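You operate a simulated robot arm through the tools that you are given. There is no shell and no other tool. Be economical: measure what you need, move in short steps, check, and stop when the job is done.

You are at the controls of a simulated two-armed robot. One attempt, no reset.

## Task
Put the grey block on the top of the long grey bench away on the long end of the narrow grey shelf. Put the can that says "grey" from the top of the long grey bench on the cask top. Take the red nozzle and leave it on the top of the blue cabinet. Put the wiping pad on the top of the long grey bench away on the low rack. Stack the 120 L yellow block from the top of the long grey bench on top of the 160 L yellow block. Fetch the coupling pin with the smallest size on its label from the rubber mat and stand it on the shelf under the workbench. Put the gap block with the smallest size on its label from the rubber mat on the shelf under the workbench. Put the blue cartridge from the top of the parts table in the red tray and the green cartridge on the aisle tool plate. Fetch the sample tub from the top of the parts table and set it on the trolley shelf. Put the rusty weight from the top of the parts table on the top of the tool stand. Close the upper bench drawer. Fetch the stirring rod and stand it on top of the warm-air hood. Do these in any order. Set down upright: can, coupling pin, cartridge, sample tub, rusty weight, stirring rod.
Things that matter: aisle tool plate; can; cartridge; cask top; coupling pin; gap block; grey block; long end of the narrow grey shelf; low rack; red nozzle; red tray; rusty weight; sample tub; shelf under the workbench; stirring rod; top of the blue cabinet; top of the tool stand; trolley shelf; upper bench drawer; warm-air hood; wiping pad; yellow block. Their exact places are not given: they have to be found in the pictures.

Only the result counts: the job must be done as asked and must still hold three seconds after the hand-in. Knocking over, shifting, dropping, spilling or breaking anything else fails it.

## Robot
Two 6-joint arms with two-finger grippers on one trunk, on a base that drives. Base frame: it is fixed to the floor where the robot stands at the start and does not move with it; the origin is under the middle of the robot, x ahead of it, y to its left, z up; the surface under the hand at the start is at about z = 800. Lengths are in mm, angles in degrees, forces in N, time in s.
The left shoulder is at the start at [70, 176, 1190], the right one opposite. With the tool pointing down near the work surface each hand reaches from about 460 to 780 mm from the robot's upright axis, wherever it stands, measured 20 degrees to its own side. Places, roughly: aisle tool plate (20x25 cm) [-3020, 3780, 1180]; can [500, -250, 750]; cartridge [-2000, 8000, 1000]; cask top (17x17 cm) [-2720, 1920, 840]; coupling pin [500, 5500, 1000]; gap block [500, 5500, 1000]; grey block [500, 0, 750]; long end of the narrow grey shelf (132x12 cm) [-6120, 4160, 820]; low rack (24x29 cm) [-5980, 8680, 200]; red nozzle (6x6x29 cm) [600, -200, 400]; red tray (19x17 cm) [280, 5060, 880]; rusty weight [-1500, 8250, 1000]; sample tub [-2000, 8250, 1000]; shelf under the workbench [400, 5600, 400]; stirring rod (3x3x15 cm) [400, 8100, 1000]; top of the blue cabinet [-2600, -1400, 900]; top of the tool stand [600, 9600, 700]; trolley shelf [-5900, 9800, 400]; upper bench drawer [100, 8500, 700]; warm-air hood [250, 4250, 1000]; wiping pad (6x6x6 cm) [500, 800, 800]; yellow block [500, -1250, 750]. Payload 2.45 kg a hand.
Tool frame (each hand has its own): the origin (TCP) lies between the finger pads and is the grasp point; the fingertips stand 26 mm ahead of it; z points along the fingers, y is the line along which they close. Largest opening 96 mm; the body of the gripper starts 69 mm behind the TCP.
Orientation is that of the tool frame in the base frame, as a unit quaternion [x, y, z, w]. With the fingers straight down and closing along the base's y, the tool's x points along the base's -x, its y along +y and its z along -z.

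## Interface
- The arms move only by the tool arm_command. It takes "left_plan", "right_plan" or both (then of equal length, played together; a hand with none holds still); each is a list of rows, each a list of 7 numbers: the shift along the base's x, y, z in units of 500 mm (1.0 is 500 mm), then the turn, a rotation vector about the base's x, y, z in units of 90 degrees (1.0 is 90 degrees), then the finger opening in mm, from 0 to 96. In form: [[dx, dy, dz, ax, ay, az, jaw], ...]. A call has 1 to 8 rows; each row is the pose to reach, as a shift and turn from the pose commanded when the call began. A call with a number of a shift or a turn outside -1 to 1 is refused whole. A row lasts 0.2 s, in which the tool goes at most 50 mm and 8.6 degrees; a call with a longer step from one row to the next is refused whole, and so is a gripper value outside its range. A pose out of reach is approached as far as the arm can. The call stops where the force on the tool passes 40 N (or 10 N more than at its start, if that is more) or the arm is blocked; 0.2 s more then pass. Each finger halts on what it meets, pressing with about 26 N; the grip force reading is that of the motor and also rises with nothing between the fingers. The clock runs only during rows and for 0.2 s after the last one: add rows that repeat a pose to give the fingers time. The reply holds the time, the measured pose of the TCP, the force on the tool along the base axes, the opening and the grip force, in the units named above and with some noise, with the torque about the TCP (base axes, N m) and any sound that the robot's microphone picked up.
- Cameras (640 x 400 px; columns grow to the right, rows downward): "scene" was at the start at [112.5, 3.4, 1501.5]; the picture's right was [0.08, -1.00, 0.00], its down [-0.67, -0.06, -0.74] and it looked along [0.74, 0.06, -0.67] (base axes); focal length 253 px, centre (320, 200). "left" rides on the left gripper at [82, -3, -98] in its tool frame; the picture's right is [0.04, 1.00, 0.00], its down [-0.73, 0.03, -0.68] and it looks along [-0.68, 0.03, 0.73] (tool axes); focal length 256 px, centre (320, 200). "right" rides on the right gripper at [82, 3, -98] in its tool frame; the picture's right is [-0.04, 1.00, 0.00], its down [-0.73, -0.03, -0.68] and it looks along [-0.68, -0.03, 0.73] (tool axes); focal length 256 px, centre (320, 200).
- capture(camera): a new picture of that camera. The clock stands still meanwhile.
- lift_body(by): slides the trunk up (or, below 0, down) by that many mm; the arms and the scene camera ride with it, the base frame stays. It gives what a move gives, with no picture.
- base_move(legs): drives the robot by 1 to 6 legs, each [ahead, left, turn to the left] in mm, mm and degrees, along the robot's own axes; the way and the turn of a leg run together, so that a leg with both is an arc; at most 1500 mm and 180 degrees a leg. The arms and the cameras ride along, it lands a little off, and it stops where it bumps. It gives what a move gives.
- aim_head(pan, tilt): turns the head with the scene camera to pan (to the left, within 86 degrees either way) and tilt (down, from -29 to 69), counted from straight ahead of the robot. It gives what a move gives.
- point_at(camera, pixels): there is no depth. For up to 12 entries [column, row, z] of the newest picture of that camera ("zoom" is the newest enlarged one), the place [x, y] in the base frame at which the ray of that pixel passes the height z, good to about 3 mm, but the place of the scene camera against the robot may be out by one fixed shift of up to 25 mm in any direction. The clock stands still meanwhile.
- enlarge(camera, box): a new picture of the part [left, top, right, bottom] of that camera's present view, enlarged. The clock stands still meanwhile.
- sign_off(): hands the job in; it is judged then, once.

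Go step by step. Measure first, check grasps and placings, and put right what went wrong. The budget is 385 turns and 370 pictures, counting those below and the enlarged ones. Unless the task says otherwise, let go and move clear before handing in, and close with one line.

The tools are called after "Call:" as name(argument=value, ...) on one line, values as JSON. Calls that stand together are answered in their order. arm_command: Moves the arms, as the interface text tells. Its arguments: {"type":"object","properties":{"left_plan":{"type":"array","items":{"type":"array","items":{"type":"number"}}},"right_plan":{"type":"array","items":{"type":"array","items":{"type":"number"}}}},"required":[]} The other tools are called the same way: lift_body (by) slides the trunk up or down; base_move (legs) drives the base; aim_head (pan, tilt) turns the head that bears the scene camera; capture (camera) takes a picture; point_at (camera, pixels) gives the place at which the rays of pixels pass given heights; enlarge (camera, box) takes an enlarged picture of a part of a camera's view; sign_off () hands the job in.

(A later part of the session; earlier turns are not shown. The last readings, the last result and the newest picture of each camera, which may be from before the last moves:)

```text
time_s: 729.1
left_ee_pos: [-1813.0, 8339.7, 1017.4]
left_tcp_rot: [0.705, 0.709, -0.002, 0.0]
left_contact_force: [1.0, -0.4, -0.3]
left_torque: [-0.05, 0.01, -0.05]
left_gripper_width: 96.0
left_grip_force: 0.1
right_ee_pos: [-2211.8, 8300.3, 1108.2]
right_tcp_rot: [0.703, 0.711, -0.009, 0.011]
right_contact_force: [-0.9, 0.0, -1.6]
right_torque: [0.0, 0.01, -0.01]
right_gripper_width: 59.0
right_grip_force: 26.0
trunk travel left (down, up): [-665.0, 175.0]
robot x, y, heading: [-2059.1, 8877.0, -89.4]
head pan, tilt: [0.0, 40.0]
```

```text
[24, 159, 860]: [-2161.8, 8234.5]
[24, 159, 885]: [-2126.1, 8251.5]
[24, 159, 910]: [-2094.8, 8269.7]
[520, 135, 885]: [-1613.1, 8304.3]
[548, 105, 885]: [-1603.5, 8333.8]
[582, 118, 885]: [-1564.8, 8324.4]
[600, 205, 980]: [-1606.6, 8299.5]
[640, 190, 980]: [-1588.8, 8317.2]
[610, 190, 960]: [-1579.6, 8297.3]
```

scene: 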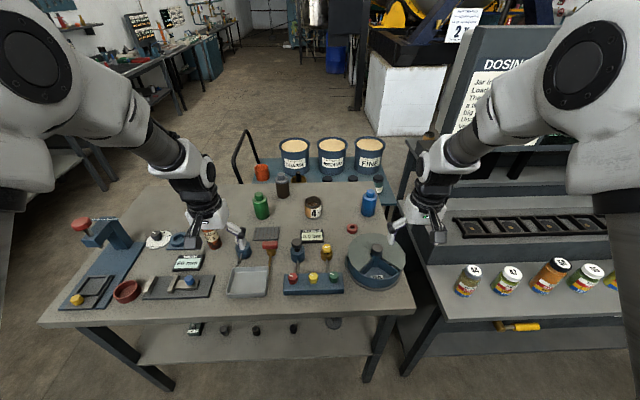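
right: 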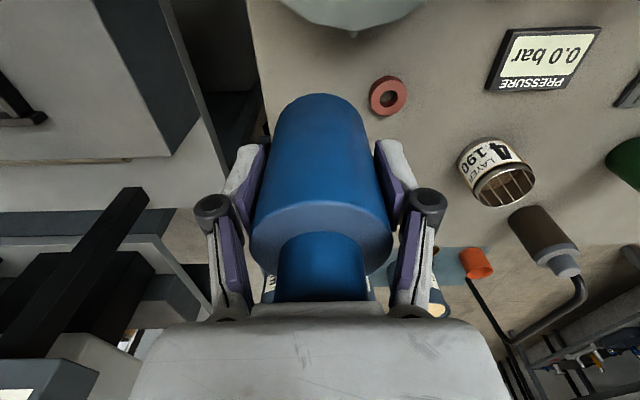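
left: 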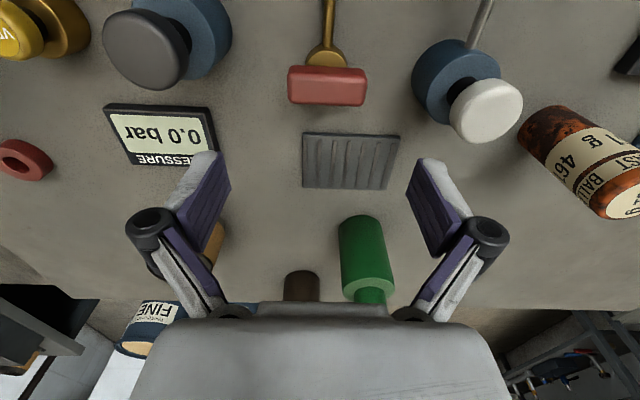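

Table height is ≈880 (ring triangulation). Rusty weight centre ≈(-1590,8306). Shift the base 215 mm east and bring the left hand over it.

Call:
arm_command(left_plan=[[0, 0, 0.06, 0, 0, 0, 96], [0, 0, 0.12, 0, 0, 0, 96]])

Call:
base_move(legs=[[0, 222, 0]])

Call:
capture(camera="left")

```text
time_s: 729.7
left_ee_pos: [-1811.7, 8341.9, 1075.7]
left_tcp_rot: [0.705, 0.709, -0.001, 0.001]
left_contact_force: [0.4, 0.8, 0.6]
left_torque: [0.02, 0.03, 0.0]
left_gripper_width: 96.1
left_grip_force: 0.0
right_ee_pos: [-2212.0, 8300.2, 1109.4]
right_tcp_rot: [0.704, 0.71, -0.009, 0.011]
right_contact_force: [-0.2, -0.1, -1.6]
right_torque: [0.01, 0.0, 0.0]
right_gripper_width: 58.8
right_grip_force: 25.9
trunk travel left (down, up): [-665.0, 175.0]
robot x, y, heading: [-2060.7, 8876.0, -89.5]
head pan, tilt: [0.0, 40.0]
```

```text
time_s: 731.4
left_ee_pos: [-1581.6, 8344.6, 1076.6]
left_tcp_rot: [0.703, 0.711, -0.001, 0.001]
left_contact_force: [0.3, 0.5, -0.2]
left_torque: [-0.01, -0.02, -0.02]
left_gripper_width: 96.1
left_grip_force: 0.0
right_ee_pos: [-1981.7, 8299.6, 1106.9]
right_tcp_rot: [0.702, 0.712, -0.008, 0.01]
right_contact_force: [0.3, 0.8, -2.2]
right_torque: [0.02, -0.03, -0.02]
right_gripper_width: 59.0
right_grip_force: 25.6
trunk travel left (down, up): [-665.0, 175.0]
robot x, y, heading: [-1831.0, 8880.3, -89.5]
head pan, tilt: [0.0, 40.0]
```

```text
166 pictures are left
```

left: 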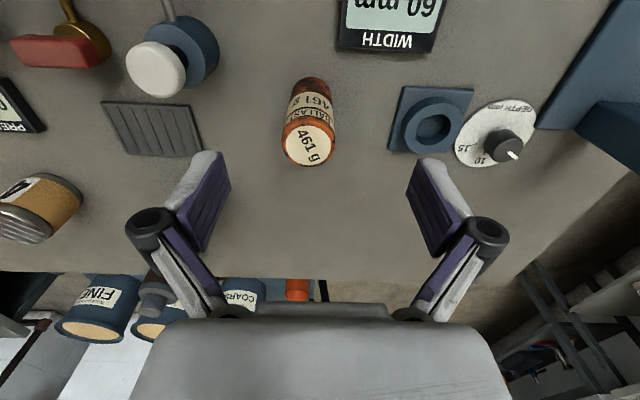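

Call:
point_at(camera="left", pixels=[[316, 78, 880], [298, 92, 880], [332, 92, 880], [282, 145, 980], [335, 140, 980], [308, 166, 980], [308, 143, 980], [308, 143, 970], [308, 166, 970]])

```text
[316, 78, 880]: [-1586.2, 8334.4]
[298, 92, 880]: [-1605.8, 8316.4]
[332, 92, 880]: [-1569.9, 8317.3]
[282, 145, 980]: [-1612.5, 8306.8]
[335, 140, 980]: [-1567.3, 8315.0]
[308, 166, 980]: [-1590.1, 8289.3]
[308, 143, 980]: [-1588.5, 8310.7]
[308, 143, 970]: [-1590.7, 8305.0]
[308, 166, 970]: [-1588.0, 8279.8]
```

Weight: centre (-1588,8311), Ø45, top 980. Descend and grip.

Call:
arm_command(left_plan=[[-0.013, -0.067, -0.04, 0, 0, 0, 96], [-0.013, -0.067, -0.13, 0, 0, 0, 96], [-0.013, -0.067, -0.22, 0, 0, 0, 96], [-0.013, -0.067, -0.292, 0, 0, 0, 96], [-0.013, -0.067, -0.292, 0, 0, 0, 25], [-0.013, -0.067, -0.292, 0, 0, 0, 25], [-0.013, -0.067, -0.292, 0, 0, 0, 25]])

Call:
arm_command(left_plan=[[0, 0, 0.06, 0, 0, 0, 25], [0, 0, 0.14, 0, 0, 0, 25], [0, 0, 0.22, 0, 0, 0, 25], [0, 0.04, 0.3, 0, 0, 0, 25]])

Call:
capture(camera="left")

```text
time_s: 733.0
left_ee_pos: [-1586.2, 8307.5, 927.9]
left_tcp_rot: [0.702, 0.712, 0.001, -0.001]
left_contact_force: [-0.5, 0.7, -0.4]
left_torque: [-0.03, -0.02, 0.0]
left_gripper_width: 45.2
left_grip_force: 25.9
right_ee_pos: [-1979.5, 8300.5, 1106.5]
right_tcp_rot: [0.701, 0.713, -0.008, 0.011]
right_contact_force: [0.9, -0.8, -2.5]
right_torque: [0.02, 0.03, 0.0]
right_gripper_width: 58.9
right_grip_force: 25.9
trunk travel left (down, up): [-665.0, 175.0]
robot x, y, heading: [-1831.3, 8877.9, -89.2]
head pan, tilt: [0.0, 40.0]
```

```text
time_s: 734.0
left_ee_pos: [-1591.4, 8329.8, 1079.6]
left_tcp_rot: [0.703, 0.711, -0.001, 0.001]
left_contact_force: [-0.3, 0.3, -4.0]
left_torque: [-0.05, -0.04, 0.04]
left_gripper_width: 45.4
left_grip_force: 26.1
right_ee_pos: [-1980.3, 8301.0, 1108.3]
right_tcp_rot: [0.701, 0.713, -0.009, 0.011]
right_contact_force: [-0.5, 0.5, -2.4]
right_torque: [0.0, -0.05, 0.02]
right_gripper_width: 59.3
right_grip_force: 25.9
trunk travel left (down, up): [-665.0, 175.0]
robot x, y, heading: [-1834.4, 8877.7, -89.2]
head pan, tilt: [0.0, 40.0]
```

```text
165 pictures are left
```

left: 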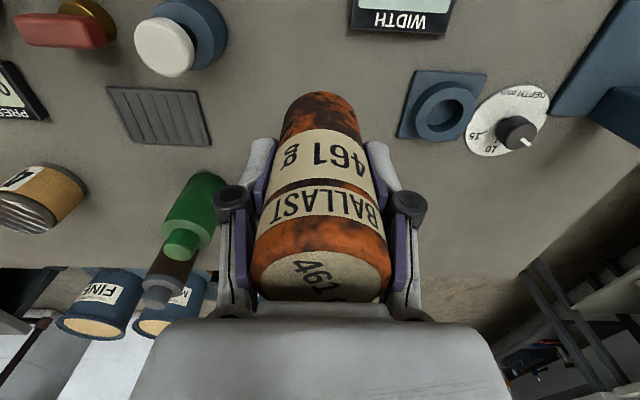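

Weight held (4 N, bottom 48 below TCP). Head east to the tool stand.

Call:
base_move(legs=[[-260, 0, 0], [0, 0, 89], [1200, 150, 0]])

Call:
aim_head(pan=5, tilt=25)

Call:
capture(camera="scene")

```text
time_s: 745.4
left_ee_pos: [-89.5, 9554.0, 1078.6]
left_tcp_rot: [-0.012, 1.0, -0.001, 0.0]
left_contact_force: [0.3, -0.2, -4.5]
left_torque: [0.01, -0.04, -0.03]
left_gripper_width: 45.3
left_grip_force: 26.1
right_ee_pos: [-56.7, 9165.4, 1107.9]
right_tcp_rot: [-0.013, 1.0, 0.002, 0.012]
right_contact_force: [0.4, 0.5, -1.9]
right_torque: [-0.01, 0.01, -0.03]
right_gripper_width: 58.7
right_grip_force: 26.0
trunk travel left (down, up): [-665.0, 175.0]
robot x, y, heading: [-639.9, 9307.3, 1.4]
head pan, tilt: [0.0, 40.0]
```

```text
time_s: 746.2
left_ee_pos: [-87.7, 9552.9, 1078.7]
left_tcp_rot: [-0.011, 1.0, 0.0, 0.0]
left_contact_force: [-0.4, -0.5, -4.5]
left_torque: [-0.01, 0.01, 0.02]
left_gripper_width: 45.3
left_grip_force: 26.4
right_ee_pos: [-57.0, 9165.9, 1106.8]
right_tcp_rot: [-0.013, 1.0, 0.002, 0.013]
right_contact_force: [0.1, 0.3, -2.0]
right_torque: [-0.01, -0.01, 0.0]
right_gripper_width: 59.0
right_grip_force: 26.0
trunk travel left (down, up): [-665.0, 175.0]
robot x, y, heading: [-642.9, 9304.0, 1.2]
head pan, tilt: [5.0, 25.0]
```

```text
164 pictures are left
```

scene: 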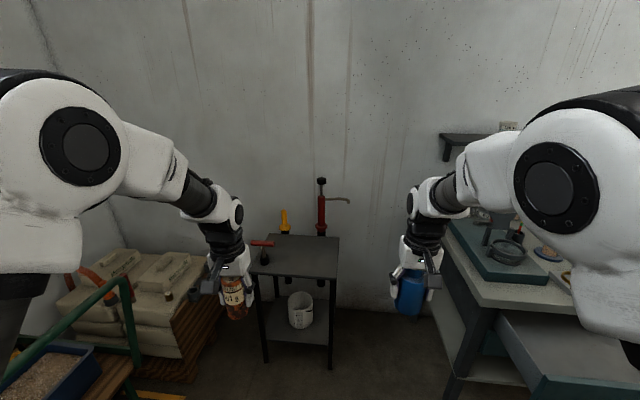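

Call:
enlarge(camera="scene", box=[220, 170, 380, 300])

Call:
point_at(camera="scene", pixels=[[300, 262, 700], [255, 275, 700], [335, 279, 700], [337, 237, 700], [268, 242, 700], [266, 262, 700], [322, 236, 700], [520, 365, 700], [500, 320, 700]])

```text
3.08 times, centred on (300, 235) of scene
```

zoom: 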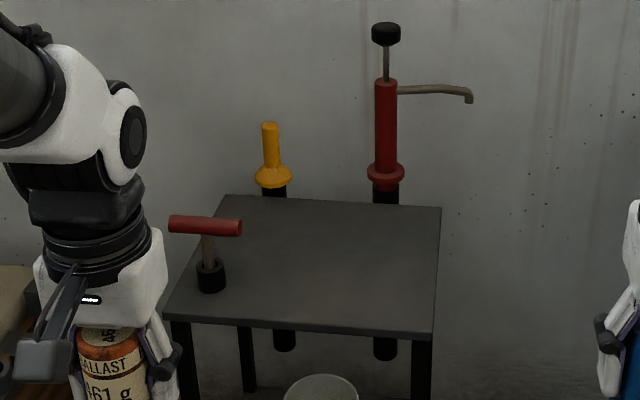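

```text
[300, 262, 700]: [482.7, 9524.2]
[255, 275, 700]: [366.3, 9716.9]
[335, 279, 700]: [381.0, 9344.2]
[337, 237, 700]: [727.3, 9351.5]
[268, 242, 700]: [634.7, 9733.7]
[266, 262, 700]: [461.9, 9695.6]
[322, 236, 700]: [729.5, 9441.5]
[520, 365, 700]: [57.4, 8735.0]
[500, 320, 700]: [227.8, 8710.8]
```

Tool stand top: x 370–727, y 9350–9730; free spot (490,9500). Drive up and look with the left hand.

Call:
base_move(legs=[[0, 0, -1.2], [565, -44, 0]])

Call:
arm_command(left_plan=[[0, 0, -0.09, 0, 0, 0, 25], [0, 0, -0.18, 0, 0, 0, 25], [0, 0, -0.27, 0, 0, 0, 25], [0, 0, -0.36, 0, 0, 0, 25], [0, 0, -0.45, 0, 0, 0, 25], [0, 0, -0.54, 0, 0, 0, 25]])

Call:
capture(camera="left")

Call:
capture(camera="scene")

```text
time_s: 749.8
left_ee_pos: [474.7, 9507.1, 1078.0]
left_tcp_rot: [-0.004, 1.0, -0.001, 0.001]
left_contact_force: [-0.3, -0.5, -5.1]
left_torque: [0.01, -0.03, 0.01]
left_gripper_width: 45.1
left_grip_force: 26.1
right_ee_pos: [501.0, 9116.9, 1107.5]
right_tcp_rot: [-0.006, 1.0, 0.003, 0.014]
right_contact_force: [-0.2, 0.0, -2.2]
right_torque: [-0.02, 0.03, -0.01]
right_gripper_width: 58.8
right_grip_force: 25.9
trunk travel left (down, up): [-665.0, 175.0]
robot x, y, heading: [-78.3, 9266.5, 0.7]
head pan, tilt: [5.0, 25.0]
```

```text
time_s: 751.2
left_ee_pos: [480.3, 9505.2, 807.5]
left_tcp_rot: [-0.004, 1.0, -0.001, 0.0]
left_contact_force: [-0.2, 1.4, -4.6]
left_torque: [-0.01, -0.01, -0.03]
left_gripper_width: 45.3
left_grip_force: 25.6
right_ee_pos: [502.9, 9117.9, 1105.8]
right_tcp_rot: [-0.006, 1.0, 0.002, 0.013]
right_contact_force: [0.1, -0.8, -2.3]
right_torque: [-0.03, 0.03, -0.03]
right_gripper_width: 59.1
right_grip_force: 26.0
trunk travel left (down, up): [-665.0, 175.0]
robot x, y, heading: [-72.4, 9268.9, 0.5]
head pan, tilt: [5.0, 25.0]
```

```text
162 pictures are left
```

left: 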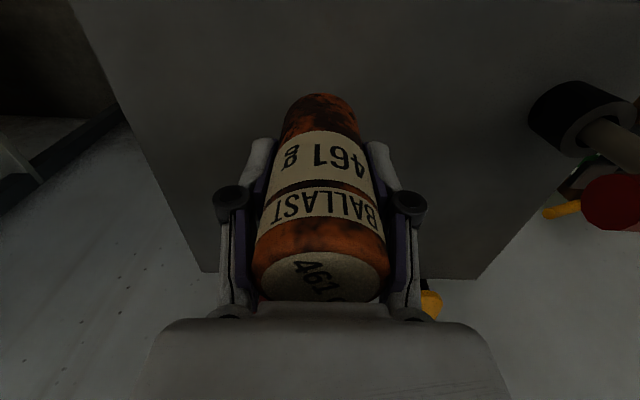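

```text
161 pictures are left
```

scene: 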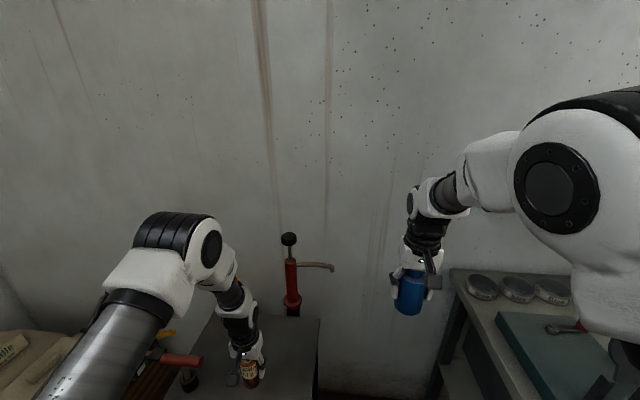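

Call:
arm_command(left_plan=[[0, 0, -0.05, 0, 0, 0, 25], [0, 0, -0.09, 0, 0, 0, 25], [0, 0, -0.1, 0, 0, 0, 25], [0, 0, -0.108, 0, 0, 0, 25], [0, 0, -0.116, 0, 0, 0, 25], [0, 0, -0.124, 0, 0, 0, 25], [0, 0, -0.132, 0, 0, 0, 25], [0, 0, -0.14, 0, 0, 0, 25]])

```text
time_s: 752.8
left_ee_pos: [476.1, 9505.1, 749.0]
left_tcp_rot: [-0.004, 1.0, 0.0, 0.005]
left_contact_force: [-10.9, -1.2, 31.3]
left_torque: [-0.13, 1.41, 0.02]
left_gripper_width: 45.6
left_grip_force: 25.9
right_ee_pos: [498.0, 9115.8, 1108.1]
right_tcp_rot: [-0.006, 1.0, 0.003, 0.014]
right_contact_force: [-0.1, 0.3, -1.0]
right_torque: [0.03, 0.01, 0.0]
right_gripper_width: 58.8
right_grip_force: 25.9
trunk travel left (down, up): [-665.0, 175.0]
robot x, y, heading: [-78.4, 9264.2, 0.6]
head pan, tilt: [5.0, 25.0]
stopped in row 8 (left hand): the force on the tool passed its limit at 47 N (the readings are from after the stop); the commanded pose is now the measured one
```

Seated (z 749). Ease, open, rise.

Call:
arm_command(left_plan=[[0, 0, 0.003, 0, 0, 0, 40], [0, 0, 0.003, 0, 0, 0, 50], [0, 0, 0.003, 0, 0, 0, 80], [0, 0, 0.06, 0, 0, 0, 96], [0, 0, 0.14, 0, 0, 0, 96], [0, 0, 0.23, 0, 0, 0, 96], [0, 0, 0.32, 0, 0, 0, 96], [0, 0, 0.41, 0, 0, 0, 96]])

Call:
capture(camera="left")

```text
time_s: 754.6
left_ee_pos: [479.2, 9507.2, 951.5]
left_tcp_rot: [-0.005, 1.0, 0.0, 0.004]
left_contact_force: [-0.2, -0.2, 0.0]
left_torque: [0.04, -0.03, -0.02]
left_gripper_width: 96.2
left_grip_force: 0.2
right_ee_pos: [500.3, 9116.5, 1107.6]
right_tcp_rot: [-0.006, 1.0, 0.002, 0.014]
right_contact_force: [0.4, -0.7, -2.6]
right_torque: [-0.01, 0.01, 0.04]
right_gripper_width: 59.0
right_grip_force: 26.0
trunk travel left (down, up): [-665.0, 175.0]
robot x, y, heading: [-78.7, 9268.8, 0.6]
head pan, tilt: [5.0, 25.0]
```

```text
160 pictures are left
```

left: 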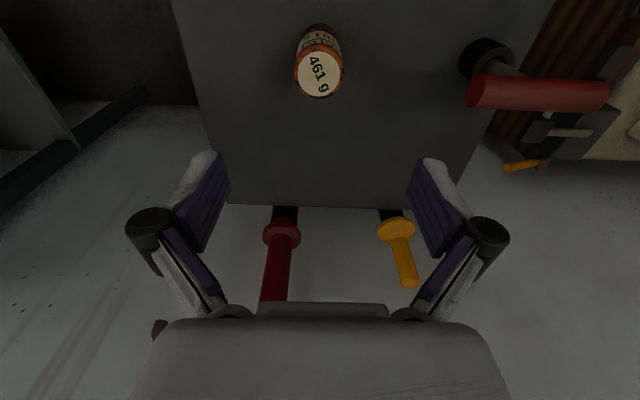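

Weight stands upright. Now go for the open drawer: back off and strafe right to view it.

Call:
base_move(legs=[[-520, 0, 0], [0, -850, 0]])

Call:
aim_head(pan=5, tilt=35)

Call:
capture(camera="scene")

```text
time_s: 761.8
left_ee_pos: [-22.5, 8644.0, 950.0]
left_tcp_rot: [-0.006, 1.0, -0.001, 0.005]
left_contact_force: [1.2, 0.0, -0.1]
left_torque: [0.0, 0.01, -0.03]
left_gripper_width: 96.1
left_grip_force: 0.0
right_ee_pos: [1.9, 8254.3, 1108.3]
right_tcp_rot: [-0.009, 1.0, 0.003, 0.012]
right_contact_force: [0.6, -0.4, -2.1]
right_torque: [0.01, 0.01, 0.0]
right_gripper_width: 58.9
right_grip_force: 25.9
trunk travel left (down, up): [-665.0, 175.0]
robot x, y, heading: [-577.8, 8400.5, 1.2]
head pan, tilt: [5.0, 25.0]
```

```text
time_s: 762.5
left_ee_pos: [-22.5, 8643.8, 950.3]
left_tcp_rot: [-0.006, 1.0, 0.0, 0.004]
left_contact_force: [0.1, 0.1, 0.4]
left_torque: [0.02, 0.02, 0.01]
left_gripper_width: 95.9
left_grip_force: 0.1
right_ee_pos: [0.2, 8252.4, 1106.2]
right_tcp_rot: [-0.009, 1.0, 0.002, 0.013]
right_contact_force: [0.5, 0.1, -1.6]
right_torque: [0.04, 0.02, 0.01]
right_gripper_width: 58.8
right_grip_force: 25.9
trunk travel left (down, up): [-665.0, 175.0]
robot x, y, heading: [-579.5, 8397.0, 1.1]
head pan, tilt: [5.0, 35.0]
```

```text
159 pictures are left
```

scene: 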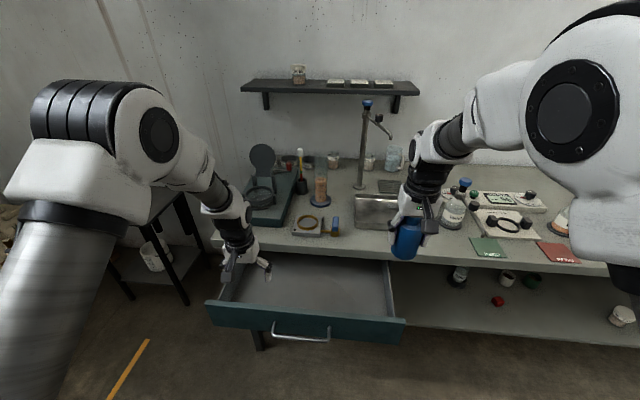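

Call:
point_at(camera="scene", pixels=[[208, 303, 760], [404, 320, 760], [300, 311, 760], [300, 311, 720], [230, 250, 860], [350, 260, 860], [300, 340, 680], [395, 262, 760]])

Call:
capture(camera="left")

```text
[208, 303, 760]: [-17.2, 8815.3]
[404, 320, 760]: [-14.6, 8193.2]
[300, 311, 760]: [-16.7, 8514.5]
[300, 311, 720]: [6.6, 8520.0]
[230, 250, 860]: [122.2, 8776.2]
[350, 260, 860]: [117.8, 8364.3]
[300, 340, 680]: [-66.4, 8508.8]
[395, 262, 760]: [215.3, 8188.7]
```

```text
158 pictures are left
```

left: 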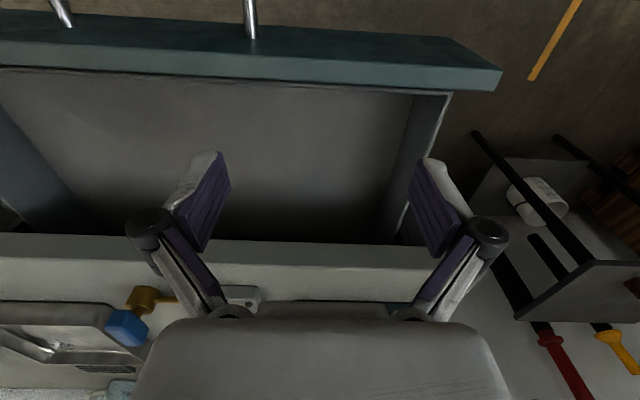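

Call:
point_at(camera="left", pixels=[[445, 38, 760], [445, 38, 800], [502, 75, 760], [502, 75, 800], [300, 28, 760], [300, 28, 800], [250, 240, 860], [250, 240, 880]])

Call:
point_at(camera="scene", pixels=[[208, 303, 800], [218, 300, 800], [208, 303, 780]])

```text
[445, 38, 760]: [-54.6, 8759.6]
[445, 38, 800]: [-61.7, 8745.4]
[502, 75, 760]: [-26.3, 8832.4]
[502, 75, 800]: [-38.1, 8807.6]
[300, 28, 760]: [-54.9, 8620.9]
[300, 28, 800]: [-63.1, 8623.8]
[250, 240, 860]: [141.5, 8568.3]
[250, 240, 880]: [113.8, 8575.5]
```

```text
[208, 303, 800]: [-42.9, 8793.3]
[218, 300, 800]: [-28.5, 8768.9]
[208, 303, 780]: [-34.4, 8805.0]
```

The drawer front's outer face is at x≈-60, open ~175 mm. Back off, close the left fist, lower it in front of the panel, and push by driving forward.

Call:
base_move(legs=[[-170, 0, -1]])

Call:
arm_command(left_plan=[[0, 0, -0.09, 0, 0, 0, 40], [0, 0, -0.18, 0, 0, 0, 0], [0, 0, -0.27, 0, 0, 0, 0], [0, 0, -0.36, 0, 0, 0, 0], [0, 0, -0.41, 0, 0, 0, 0]])

Call:
capture(camera="scene")

```text
time_s: 764.0
left_ee_pos: [-191.2, 8634.0, 947.7]
left_tcp_rot: [0.002, 1.0, -0.001, 0.003]
left_contact_force: [0.0, -0.1, 1.2]
left_torque: [0.03, -0.03, 0.0]
left_gripper_width: 96.0
left_grip_force: 0.0
right_ee_pos: [-174.2, 8243.8, 1106.4]
right_tcp_rot: [0.0, 1.0, 0.002, 0.014]
right_contact_force: [-0.1, -0.7, -2.4]
right_torque: [0.04, 0.02, -0.01]
right_gripper_width: 59.1
right_grip_force: 25.7
trunk travel left (down, up): [-665.0, 175.0]
robot x, y, heading: [-750.9, 8401.9, -0.1]
head pan, tilt: [5.0, 35.0]
```

```text
time_s: 765.2
left_ee_pos: [-191.6, 8634.9, 746.5]
left_tcp_rot: [0.002, 1.0, -0.002, 0.004]
left_contact_force: [-0.3, -0.2, -0.3]
left_torque: [0.01, -0.01, -0.04]
left_gripper_width: 0.1
left_grip_force: 25.8
right_ee_pos: [-174.7, 8242.8, 1107.4]
right_tcp_rot: [0.0, 1.0, 0.002, 0.013]
right_contact_force: [-0.3, 0.3, -1.7]
right_torque: [0.01, -0.02, 0.04]
right_gripper_width: 59.0
right_grip_force: 26.2
trunk travel left (down, up): [-665.0, 175.0]
robot x, y, heading: [-749.1, 8396.2, -0.1]
head pan, tilt: [5.0, 35.0]
```

```text
157 pictures are left
```

scene: 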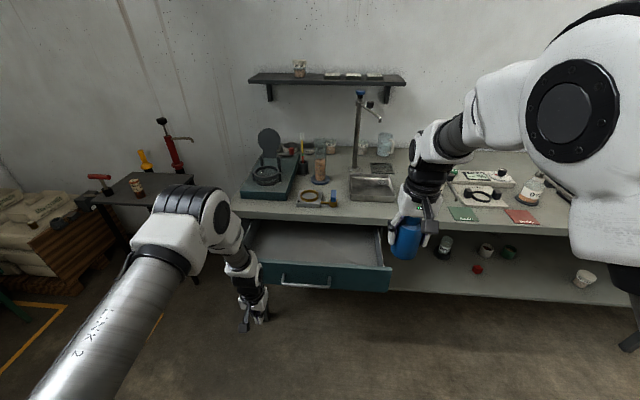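

Call:
base_move(legs=[[200, 0, 0]])

Call:
base_move(legs=[[80, 0, 0]])

Call:
capture(camera="scene")

```text
time_s: 766.8
left_ee_pos: [10.3, 8632.5, 747.8]
left_tcp_rot: [0.003, 1.0, 0.0, 0.004]
left_contact_force: [0.8, 0.3, -0.4]
left_torque: [0.02, 0.01, -0.01]
left_gripper_width: 0.0
left_grip_force: 26.4
right_ee_pos: [26.3, 8240.7, 1107.3]
right_tcp_rot: [0.001, 1.0, 0.001, 0.013]
right_contact_force: [-0.2, -0.6, -1.8]
right_torque: [0.0, 0.02, 0.02]
right_gripper_width: 58.9
right_grip_force: 25.5
trunk travel left (down, up): [-665.0, 175.0]
robot x, y, heading: [-551.1, 8402.0, -0.2]
head pan, tilt: [5.0, 35.0]
```

```text
time_s: 767.9
left_ee_pos: [89.9, 8633.1, 746.8]
left_tcp_rot: [0.003, 1.0, 0.0, 0.005]
left_contact_force: [0.3, 0.3, -0.2]
left_torque: [0.0, 0.03, -0.01]
left_gripper_width: 0.0
left_grip_force: 26.0
right_ee_pos: [104.3, 8240.8, 1107.2]
right_tcp_rot: [0.001, 1.0, 0.001, 0.012]
right_contact_force: [-0.3, -0.2, -2.8]
right_torque: [-0.04, 0.04, 0.01]
right_gripper_width: 58.6
right_grip_force: 26.0
trunk travel left (down, up): [-665.0, 175.0]
robot x, y, heading: [-468.5, 8394.3, -0.2]
head pan, tilt: [5.0, 35.0]
```

```text
156 pictures are left
```

scene: 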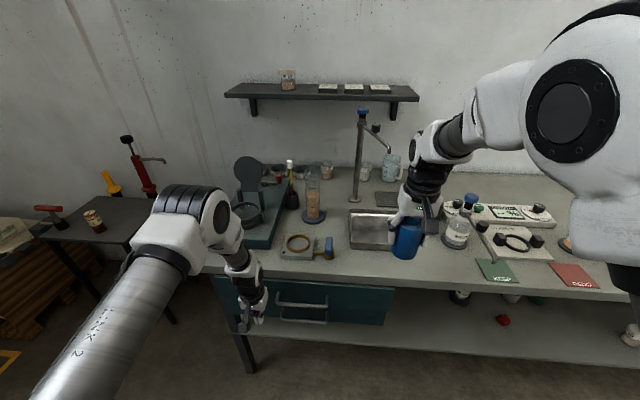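

Call:
base_move(legs=[[40, 0, 0]])

Call:
capture(camera="scene")

Call:
enlarge(camera="scene", box=[190, 240, 420, 370])

```text
time_s: 768.8
left_ee_pos: [115.8, 8633.0, 746.1]
left_tcp_rot: [0.001, 1.0, 0.0, -0.004]
left_contact_force: [-6.3, -0.8, 2.2]
left_torque: [0.14, -0.86, 0.03]
left_gripper_width: 0.0
left_grip_force: 25.4
right_ee_pos: [139.2, 8241.4, 1107.1]
right_tcp_rot: [0.0, 1.0, 0.001, 0.014]
right_contact_force: [0.0, 0.5, -1.6]
right_torque: [0.01, 0.0, 0.01]
right_gripper_width: 59.1
right_grip_force: 25.5
trunk travel left (down, up): [-665.0, 175.0]
robot x, y, heading: [-435.7, 8396.2, -0.3]
head pan, tilt: [5.0, 35.0]
stopped in leg 1: the robot was blocked; the commanded pose is now the measured one
```

```text
155 pictures are left
```

scene: 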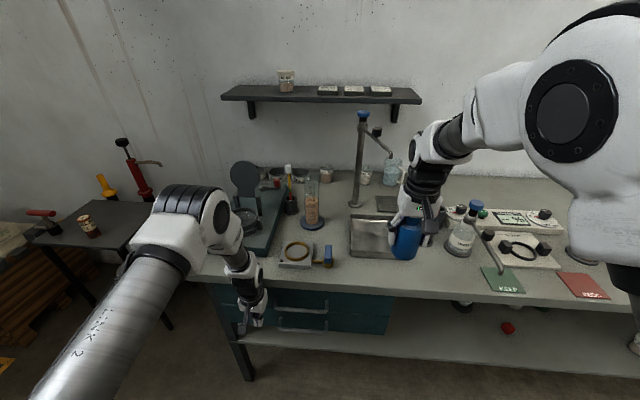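

```text
2.78 times, centred on (305, 305) of scene
```

zoom: 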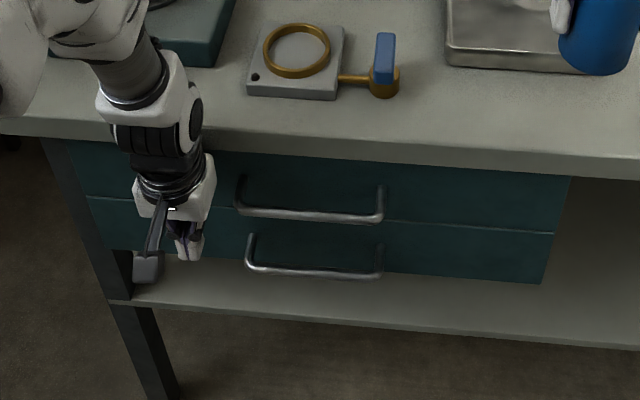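

Drawer closed. Back off, raise the left hand, and look for the stirring rod near (400,8100).

Call:
base_move(legs=[[-220, -150, 0]])

Call:
arm_command(left_plan=[[0, 0, 0.09, 0, 0, 0, 40], [0, 0, 0.18, 0, 0, 0, 80], [0, 0, 0.27, 0, 0, 0, 96], [0, 0, 0.36, 0, 0, 0, 96], [0, 0, 0.45, 0, 0, 0, 96], [0, 0, 0.54, 0, 0, 0, 96], [0, 0, 0.63, 0, 0, 0, 96], [0, 0, 0.7, 0, 0, 0, 96]])

Call:
aim_head(pan=-12, tilt=25)

Call:
capture(camera="scene")

Call:
enlarge(camera="scene", box=[200, 150, 440, 300])

```text
time_s: 770.7
left_ee_pos: [-106.0, 8487.9, 746.0]
left_tcp_rot: [0.0, 1.0, 0.0, -0.005]
left_contact_force: [-1.5, 0.7, 0.6]
left_torque: [0.01, 0.04, -0.03]
left_gripper_width: 0.0
left_grip_force: 26.0
right_ee_pos: [-82.2, 8097.1, 1107.3]
right_tcp_rot: [-0.002, 1.0, 0.002, 0.013]
right_contact_force: [-0.3, 0.0, -2.6]
right_torque: [0.0, 0.03, -0.01]
right_gripper_width: 59.0
right_grip_force: 25.6
trunk travel left (down, up): [-665.0, 175.0]
robot x, y, heading: [-659.6, 8252.7, 0.0]
head pan, tilt: [5.0, 35.0]
```

```text
time_s: 772.5
left_ee_pos: [-106.1, 8486.4, 1098.4]
left_tcp_rot: [0.0, 1.0, 0.0, -0.004]
left_contact_force: [-0.3, -1.3, 0.2]
left_torque: [-0.01, 0.02, -0.01]
left_gripper_width: 96.1
left_grip_force: 0.2
right_ee_pos: [-84.5, 8097.2, 1107.5]
right_tcp_rot: [-0.001, 1.0, 0.002, 0.013]
right_contact_force: [0.2, 0.1, -2.8]
right_torque: [0.0, 0.02, 0.0]
right_gripper_width: 58.8
right_grip_force: 26.2
trunk travel left (down, up): [-665.0, 175.0]
robot x, y, heading: [-660.3, 8251.7, -0.2]
head pan, tilt: [5.0, 35.0]
```

```text
time_s: 773.3
left_ee_pos: [-106.2, 8487.8, 1097.6]
left_tcp_rot: [-0.001, 1.0, -0.001, -0.004]
left_contact_force: [-0.8, 0.2, 0.2]
left_torque: [0.04, 0.02, 0.01]
left_gripper_width: 96.1
left_grip_force: 0.0
right_ee_pos: [-82.8, 8096.8, 1105.6]
right_tcp_rot: [-0.001, 1.0, 0.002, 0.013]
right_contact_force: [0.1, -0.6, -1.6]
right_torque: [0.0, 0.04, -0.02]
right_gripper_width: 58.8
right_grip_force: 25.9
trunk travel left (down, up): [-665.0, 175.0]
robot x, y, heading: [-661.5, 8250.3, -0.1]
head pan, tilt: [-12.0, 25.0]
```

```text
153 pictures are left
```

scene: 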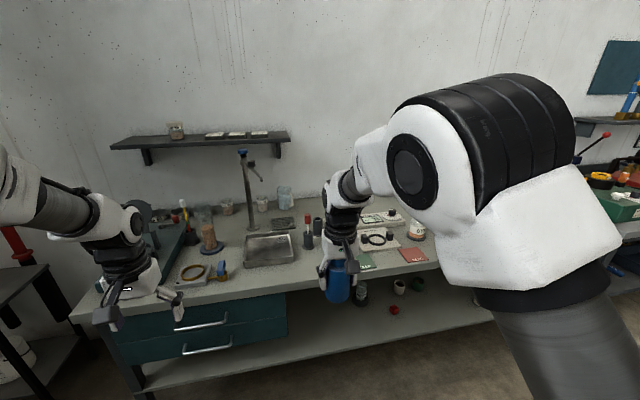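

```text
2.67 times, centred on (320, 225) of scene
```

zoom: 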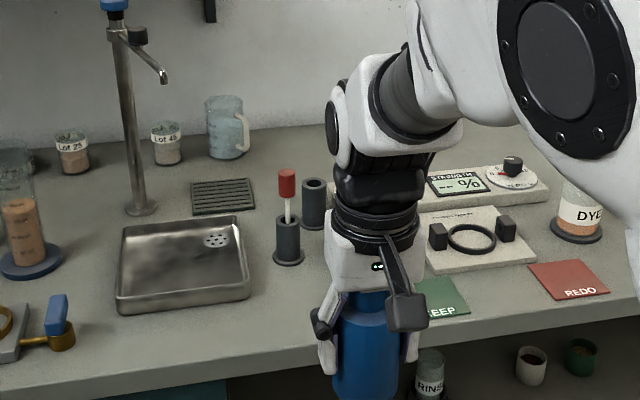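

Call:
point_at(camera="scene", pixels=[[308, 247, 880], [308, 215, 1030], [308, 215, 1010], [317, 234, 880], [285, 235, 900], [345, 290, 880]])

Call:
base_move(legs=[[480, -410, 0]])

Call:
capture(camera="left")

```text
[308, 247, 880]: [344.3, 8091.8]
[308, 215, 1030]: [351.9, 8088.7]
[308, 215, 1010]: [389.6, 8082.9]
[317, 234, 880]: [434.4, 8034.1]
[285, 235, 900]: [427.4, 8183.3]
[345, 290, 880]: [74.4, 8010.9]
```

```text
time_s: 776.9
left_ee_pos: [376.9, 8076.8, 1098.4]
left_tcp_rot: [0.001, 1.0, -0.002, -0.004]
left_contact_force: [0.3, 0.6, 0.1]
left_torque: [-0.01, 0.01, 0.0]
left_gripper_width: 96.1
left_grip_force: 0.1
right_ee_pos: [397.3, 7686.2, 1107.3]
right_tcp_rot: [0.001, 1.0, 0.002, 0.013]
right_contact_force: [0.3, -0.6, -1.8]
right_torque: [-0.01, -0.01, 0.03]
right_gripper_width: 58.7
right_grip_force: 26.1
trunk travel left (down, up): [-665.0, 175.0]
robot x, y, heading: [-178.1, 7843.5, -0.2]
head pan, tilt: [-12.0, 25.0]
```

```text
151 pictures are left
```

left: 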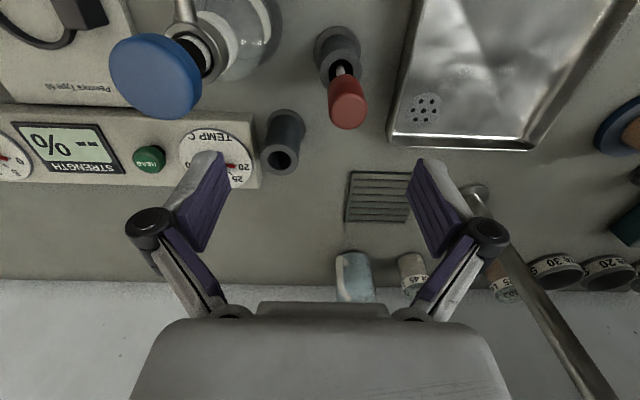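

Call:
point_at(camera="left", pixels=[[338, 47, 880], [347, 113, 1000], [347, 113, 1020], [347, 113, 1040], [347, 80, 980], [343, 66, 940], [155, 75, 1000], [155, 75, 1040], [283, 158, 940]])

Call:
enlarge(camera="left", box=[280, 10, 420, 150])

```text
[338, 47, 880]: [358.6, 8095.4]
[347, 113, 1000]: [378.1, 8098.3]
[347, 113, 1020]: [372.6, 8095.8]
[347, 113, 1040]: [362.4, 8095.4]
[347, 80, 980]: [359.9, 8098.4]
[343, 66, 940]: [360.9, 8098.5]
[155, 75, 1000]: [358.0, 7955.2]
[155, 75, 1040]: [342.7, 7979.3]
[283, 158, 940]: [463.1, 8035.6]
```

```text
2.86 times, centred on (350, 80) of left
```

zoom: 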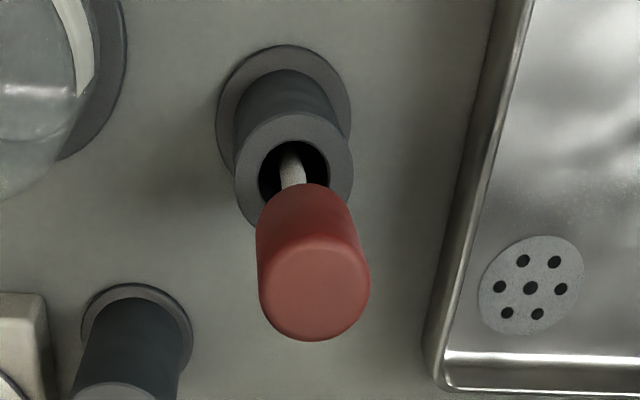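

Rod: red cap centred (360,8097), top ≈1040. Move over, descend, grip the cap, and lift straight up.

Call:
arm_command(left_plan=[[-0.034, 0.04, 0, 0, 0, 0, 96], [-0.034, 0.04, -0.06, 0, 0, 0, 96], [-0.034, 0.04, -0.15, 0, 0, 0, 80], [-0.034, 0.04, -0.156, 0, 0, 0, 60]])

Call:
capture(camera="left")

```text
time_s: 777.9
left_ee_pos: [358.8, 8099.2, 1019.7]
left_tcp_rot: [0.001, 1.0, -0.002, -0.003]
left_contact_force: [-0.1, 0.6, 0.5]
left_torque: [0.01, -0.04, 0.0]
left_gripper_width: 60.0
left_grip_force: 0.0
right_ee_pos: [397.6, 7686.4, 1106.7]
right_tcp_rot: [0.0, 1.0, 0.001, 0.014]
right_contact_force: [0.7, 0.5, -1.9]
right_torque: [-0.01, -0.02, -0.01]
right_gripper_width: 58.5
right_grip_force: 26.0
trunk travel left (down, up): [-665.0, 175.0]
robot x, y, heading: [-175.3, 7844.6, -0.2]
head pan, tilt: [-12.0, 25.0]
```

```text
149 pictures are left
```

left: 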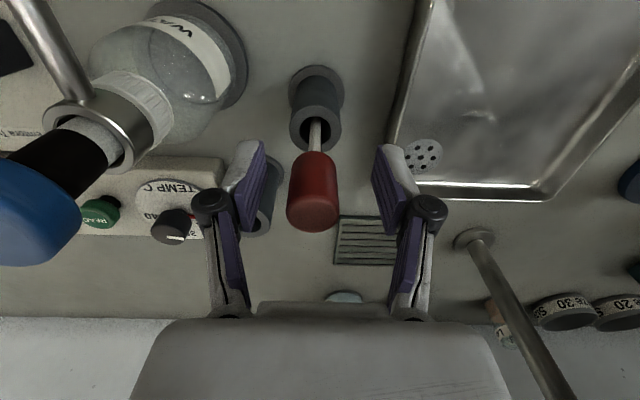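

Call:
arm_command(left_plan=[[0, -0.002, 0, 0, 0, 0, 12], [0, -0.002, 0, 0, 0, 0, 12], [0, -0.002, 0, 0, 0, 0, 12], [0, -0.002, 0.08, 0, 0, 0, 12], [0, -0.002, 0.16, 0, 0, 0, 12], [0, -0.002, 0.24, 0, 0, 0, 12], [0, -0.002, 0.3, 0, 0, 0, 12]])

Call:
capture(camera="left")

Call:
capture(camera="scene")

```text
time_s: 779.5
left_ee_pos: [356.2, 8097.6, 1171.0]
left_tcp_rot: [0.001, 1.0, 0.0, -0.004]
left_contact_force: [0.1, -0.4, -0.1]
left_torque: [0.0, -0.01, -0.02]
left_gripper_width: 24.3
left_grip_force: 26.2
right_ee_pos: [397.4, 7685.4, 1106.4]
right_tcp_rot: [0.0, 1.0, 0.002, 0.013]
right_contact_force: [-0.6, -0.7, -1.7]
right_torque: [-0.01, -0.03, -0.03]
right_gripper_width: 58.6
right_grip_force: 26.1
trunk travel left (down, up): [-665.0, 175.0]
robot x, y, heading: [-174.5, 7845.1, -0.1]
head pan, tilt: [-12.0, 25.0]
```

```text
148 pictures are left
```

left: 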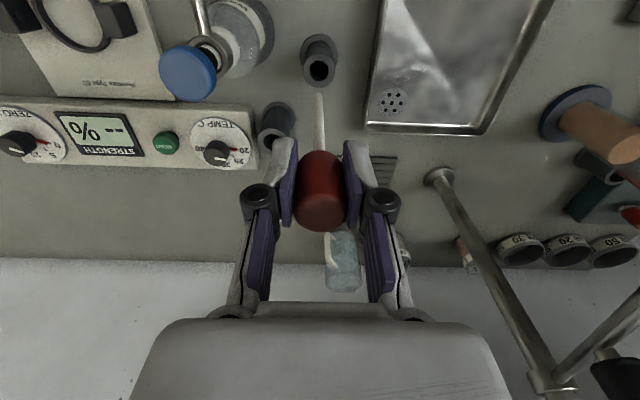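

```text
147 pictures are left
```

scene: 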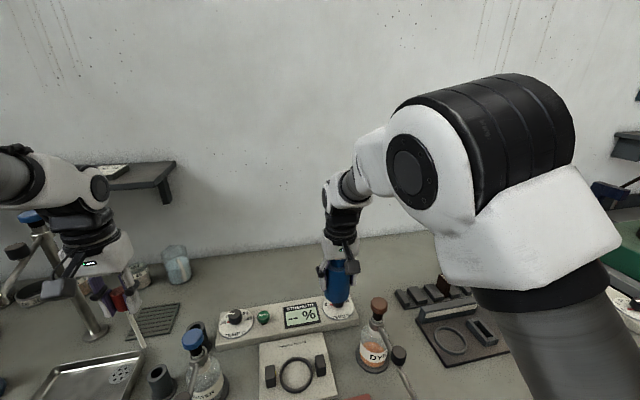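

Rod is out of its holder. Back away carefully and go south to the workbench.

Call:
base_move(legs=[[-550, 0, 0], [0, -1400, 0], [0, -1300, 0]])

Call:
aim_head(pan=0, tilt=28)

Call:
capture(camera="scene")

Call:
capture(camera="left")

```text
time_s: 795.2
left_ee_pos: [-215.6, 5401.3, 1168.9]
left_tcp_rot: [0.014, 1.0, -0.001, -0.004]
left_contact_force: [0.2, -0.4, -0.3]
left_torque: [0.02, 0.03, -0.01]
left_gripper_width: 24.3
left_grip_force: 26.1
right_ee_pos: [-186.6, 4989.4, 1106.8]
right_tcp_rot: [0.013, 1.0, 0.001, 0.013]
right_contact_force: [-0.2, -0.3, -2.0]
right_torque: [-0.02, 0.0, -0.01]
right_gripper_width: 58.6
right_grip_force: 25.5
trunk travel left (down, up): [-665.0, 175.0]
robot x, y, heading: [-756.5, 5158.9, -1.4]
head pan, tilt: [-12.0, 25.0]
```

```text
time_s: 796.0
left_ee_pos: [-215.5, 5401.2, 1169.8]
left_tcp_rot: [0.014, 1.0, 0.0, -0.004]
left_contact_force: [-0.4, -0.2, 0.0]
left_torque: [0.02, 0.05, 0.01]
left_gripper_width: 24.7
left_grip_force: 26.1
right_ee_pos: [-185.7, 4990.3, 1106.7]
right_tcp_rot: [0.013, 1.0, 0.002, 0.013]
right_contact_force: [-0.3, -0.5, -2.5]
right_torque: [-0.02, -0.01, -0.03]
right_gripper_width: 58.4
right_grip_force: 25.7
trunk travel left (down, up): [-665.0, 175.0]
robot x, y, heading: [-759.4, 5160.2, -1.8]
head pan, tilt: [0.0, 28.0]
```

```text
146 pictures are left
```

scene: 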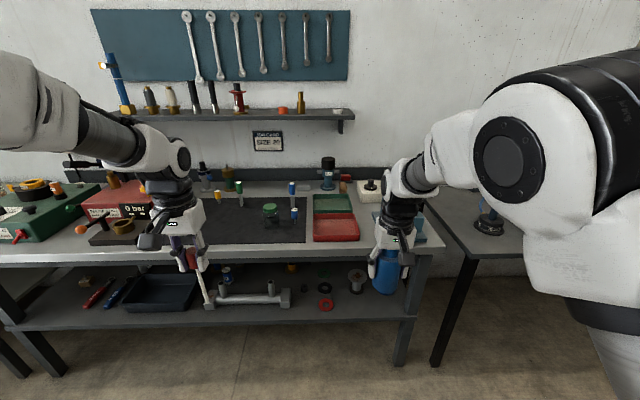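

```text
145 pictures are left
```

left: 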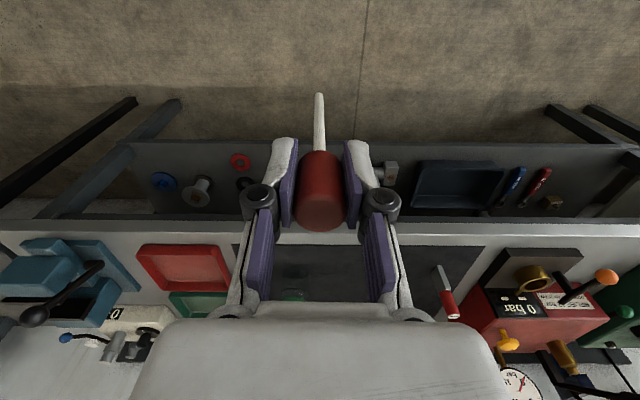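

Call:
enlarge(camera="scene", box=[180, 150, 400, 310])

Call:
point_at(camera="scene", pixels=[[335, 231, 885], [313, 238, 885], [360, 238, 885], [335, 215, 885], [335, 255, 880], [294, 216, 900], [269, 222, 900]])

Call:
capture(camera="right")

```text
2.50 times, centred on (290, 230) of scene
```

zoom: 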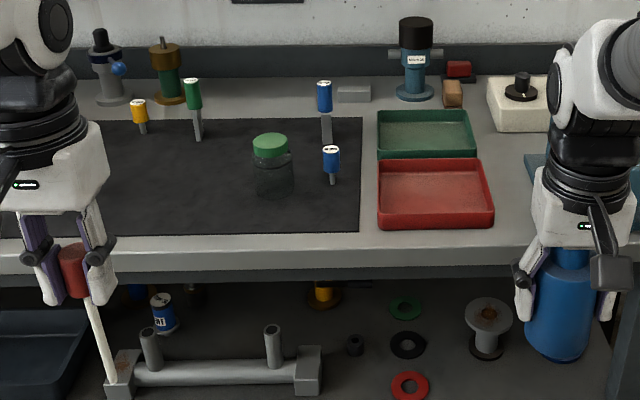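

```text
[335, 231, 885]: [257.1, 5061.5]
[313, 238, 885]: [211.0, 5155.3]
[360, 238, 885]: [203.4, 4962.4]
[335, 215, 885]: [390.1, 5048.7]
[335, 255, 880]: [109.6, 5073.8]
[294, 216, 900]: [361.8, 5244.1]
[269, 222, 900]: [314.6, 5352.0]
```

```text
143 pictures are left
```

right: 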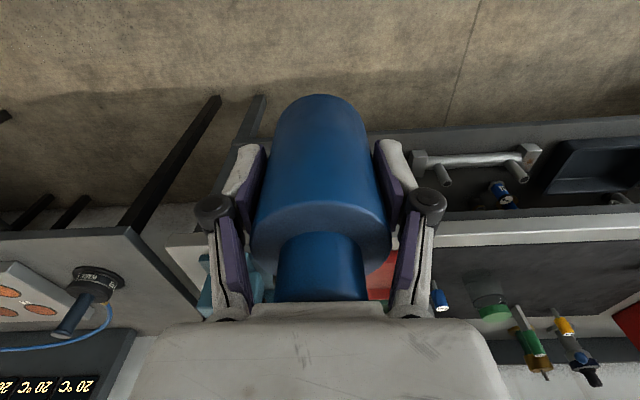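

Red tray centred ≈(257,5060). Raise the left hand for clearance, then drive so the blue cartridge is over the tray.

Call:
arm_command(left_plan=[[0, 0, 0.08, 0, 0, 0, 12], [0, 0, 0.16, 0, 0, 0, 12], [0, 0, 0.2, 0, 0, 0, 12]])

Call:
base_move(legs=[[0, 70, 1.8], [425, 0, 0]])

Call:
capture(camera="right")

Call:
capture(camera="scene")

```text
time_s: 796.8
left_ee_pos: [-217.0, 5399.9, 1268.3]
left_tcp_rot: [0.014, 1.0, -0.001, -0.005]
left_contact_force: [0.6, 0.0, -0.5]
left_torque: [0.01, 0.01, 0.01]
left_gripper_width: 24.1
left_grip_force: 26.6
right_ee_pos: [-184.9, 4990.2, 1107.3]
right_tcp_rot: [0.013, 1.0, 0.001, 0.014]
right_contact_force: [-0.2, -0.4, -1.5]
right_torque: [0.0, 0.01, 0.01]
right_gripper_width: 58.4
right_grip_force: 26.4
trunk travel left (down, up): [-665.0, 175.0]
robot x, y, heading: [-757.8, 5161.8, -1.7]
head pan, tilt: [0.0, 28.0]
```

```text
time_s: 800.0
left_ee_pos: [195.0, 5489.6, 1269.6]
left_tcp_rot: [-0.004, 1.0, -0.001, -0.003]
left_contact_force: [-0.9, 0.9, -0.7]
left_torque: [0.02, 0.05, 0.01]
left_gripper_width: 24.1
left_grip_force: 25.6
right_ee_pos: [239.4, 5082.1, 1107.6]
right_tcp_rot: [-0.006, 1.0, 0.002, 0.013]
right_contact_force: [-0.4, 0.7, -2.0]
right_torque: [0.03, 0.0, 0.01]
right_gripper_width: 58.4
right_grip_force: 25.4
trunk travel left (down, up): [-665.0, 175.0]
robot x, y, heading: [-336.2, 5234.4, 0.5]
head pan, tilt: [0.0, 28.0]
```

```text
142 pictures are left
```

right: 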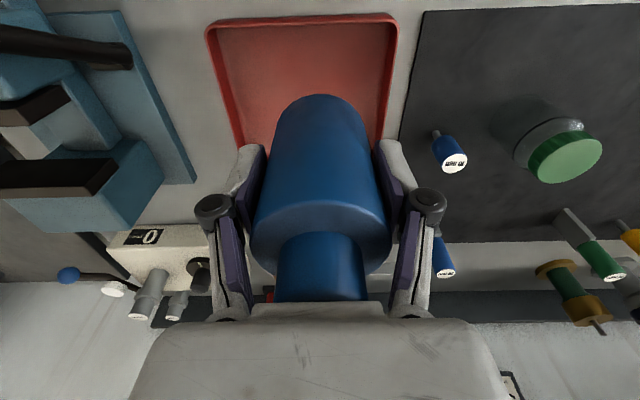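

```text
141 pictures are left
```

scene: 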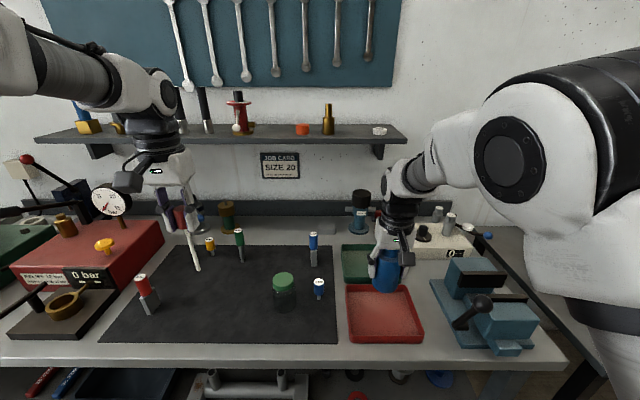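

Call:
point_at(camera="right", pixels=[[207, 25, 895], [398, 20, 895], [240, 145, 895], [385, 135, 895], [300, 18, 895]])

```text
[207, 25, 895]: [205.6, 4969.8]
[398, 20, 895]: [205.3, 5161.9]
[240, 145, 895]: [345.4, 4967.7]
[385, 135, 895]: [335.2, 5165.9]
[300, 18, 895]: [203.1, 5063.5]
```

Call:
arm_command(right_plan=[[0.046, -0.016, 0, 0, 0, 0, 40], [0.092, -0.032, -0.04, 0, 0, 0, 40], [0.092, -0.032, -0.13, 0, 0, 0, 40], [0.092, -0.032, -0.22, 0, 0, 0, 40], [0.092, -0.032, -0.28, 0, 0, 0, 40]])

Call:
arm_command(right_plan=[[0, 0, -0.01, 0, 0, 0, 40], [0, 0, -0.018, 0, 0, 0, 40], [0, 0, -0.026, 0, 0, 0, 40], [0, 0, -0.034, 0, 0, 0, 40], [0, 0, -0.042, 0, 0, 0, 40], [0, 0, -0.05, 0, 0, 0, 40], [0, 0, -0.058, 0, 0, 0, 40]])

Call:
capture(camera="right")

```text
time_s: 801.2
left_ee_pos: [196.3, 5489.5, 1267.0]
left_tcp_rot: [-0.003, 1.0, 0.001, -0.004]
left_contact_force: [-0.5, 0.2, -0.9]
left_torque: [-0.01, 0.03, -0.01]
left_gripper_width: 24.4
left_grip_force: 26.0
right_ee_pos: [290.2, 5064.4, 964.0]
right_tcp_rot: [-0.005, 1.0, 0.002, 0.012]
right_contact_force: [0.0, -0.2, -2.2]
right_torque: [0.05, 0.01, -0.02]
right_gripper_width: 58.1
right_grip_force: 26.2
trunk travel left (down, up): [-665.0, 175.0]
robot x, y, heading: [-335.4, 5235.0, 0.6]
head pan, tilt: [0.0, 28.0]
```

```text
time_s: 802.8
left_ee_pos: [194.1, 5490.0, 1268.3]
left_tcp_rot: [-0.003, 1.0, -0.001, -0.004]
left_contact_force: [0.7, 0.6, 0.5]
left_torque: [0.03, 0.04, -0.01]
left_gripper_width: 24.8
left_grip_force: 25.8
right_ee_pos: [285.6, 5067.0, 939.2]
right_tcp_rot: [-0.005, 1.0, 0.002, 0.014]
right_contact_force: [1.5, -4.6, 18.6]
right_torque: [-0.14, -0.2, 0.02]
right_gripper_width: 58.5
right_grip_force: 25.9
trunk travel left (down, up): [-665.0, 175.0]
robot x, y, heading: [-335.3, 5235.9, 0.4]
head pan, tilt: [0.0, 28.0]
```

```text
140 pictures are left
```

right: 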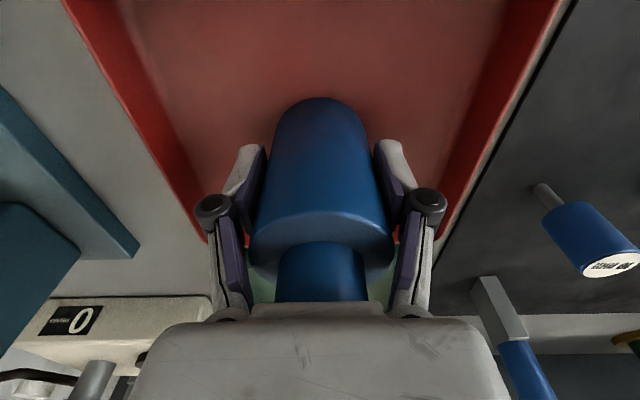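

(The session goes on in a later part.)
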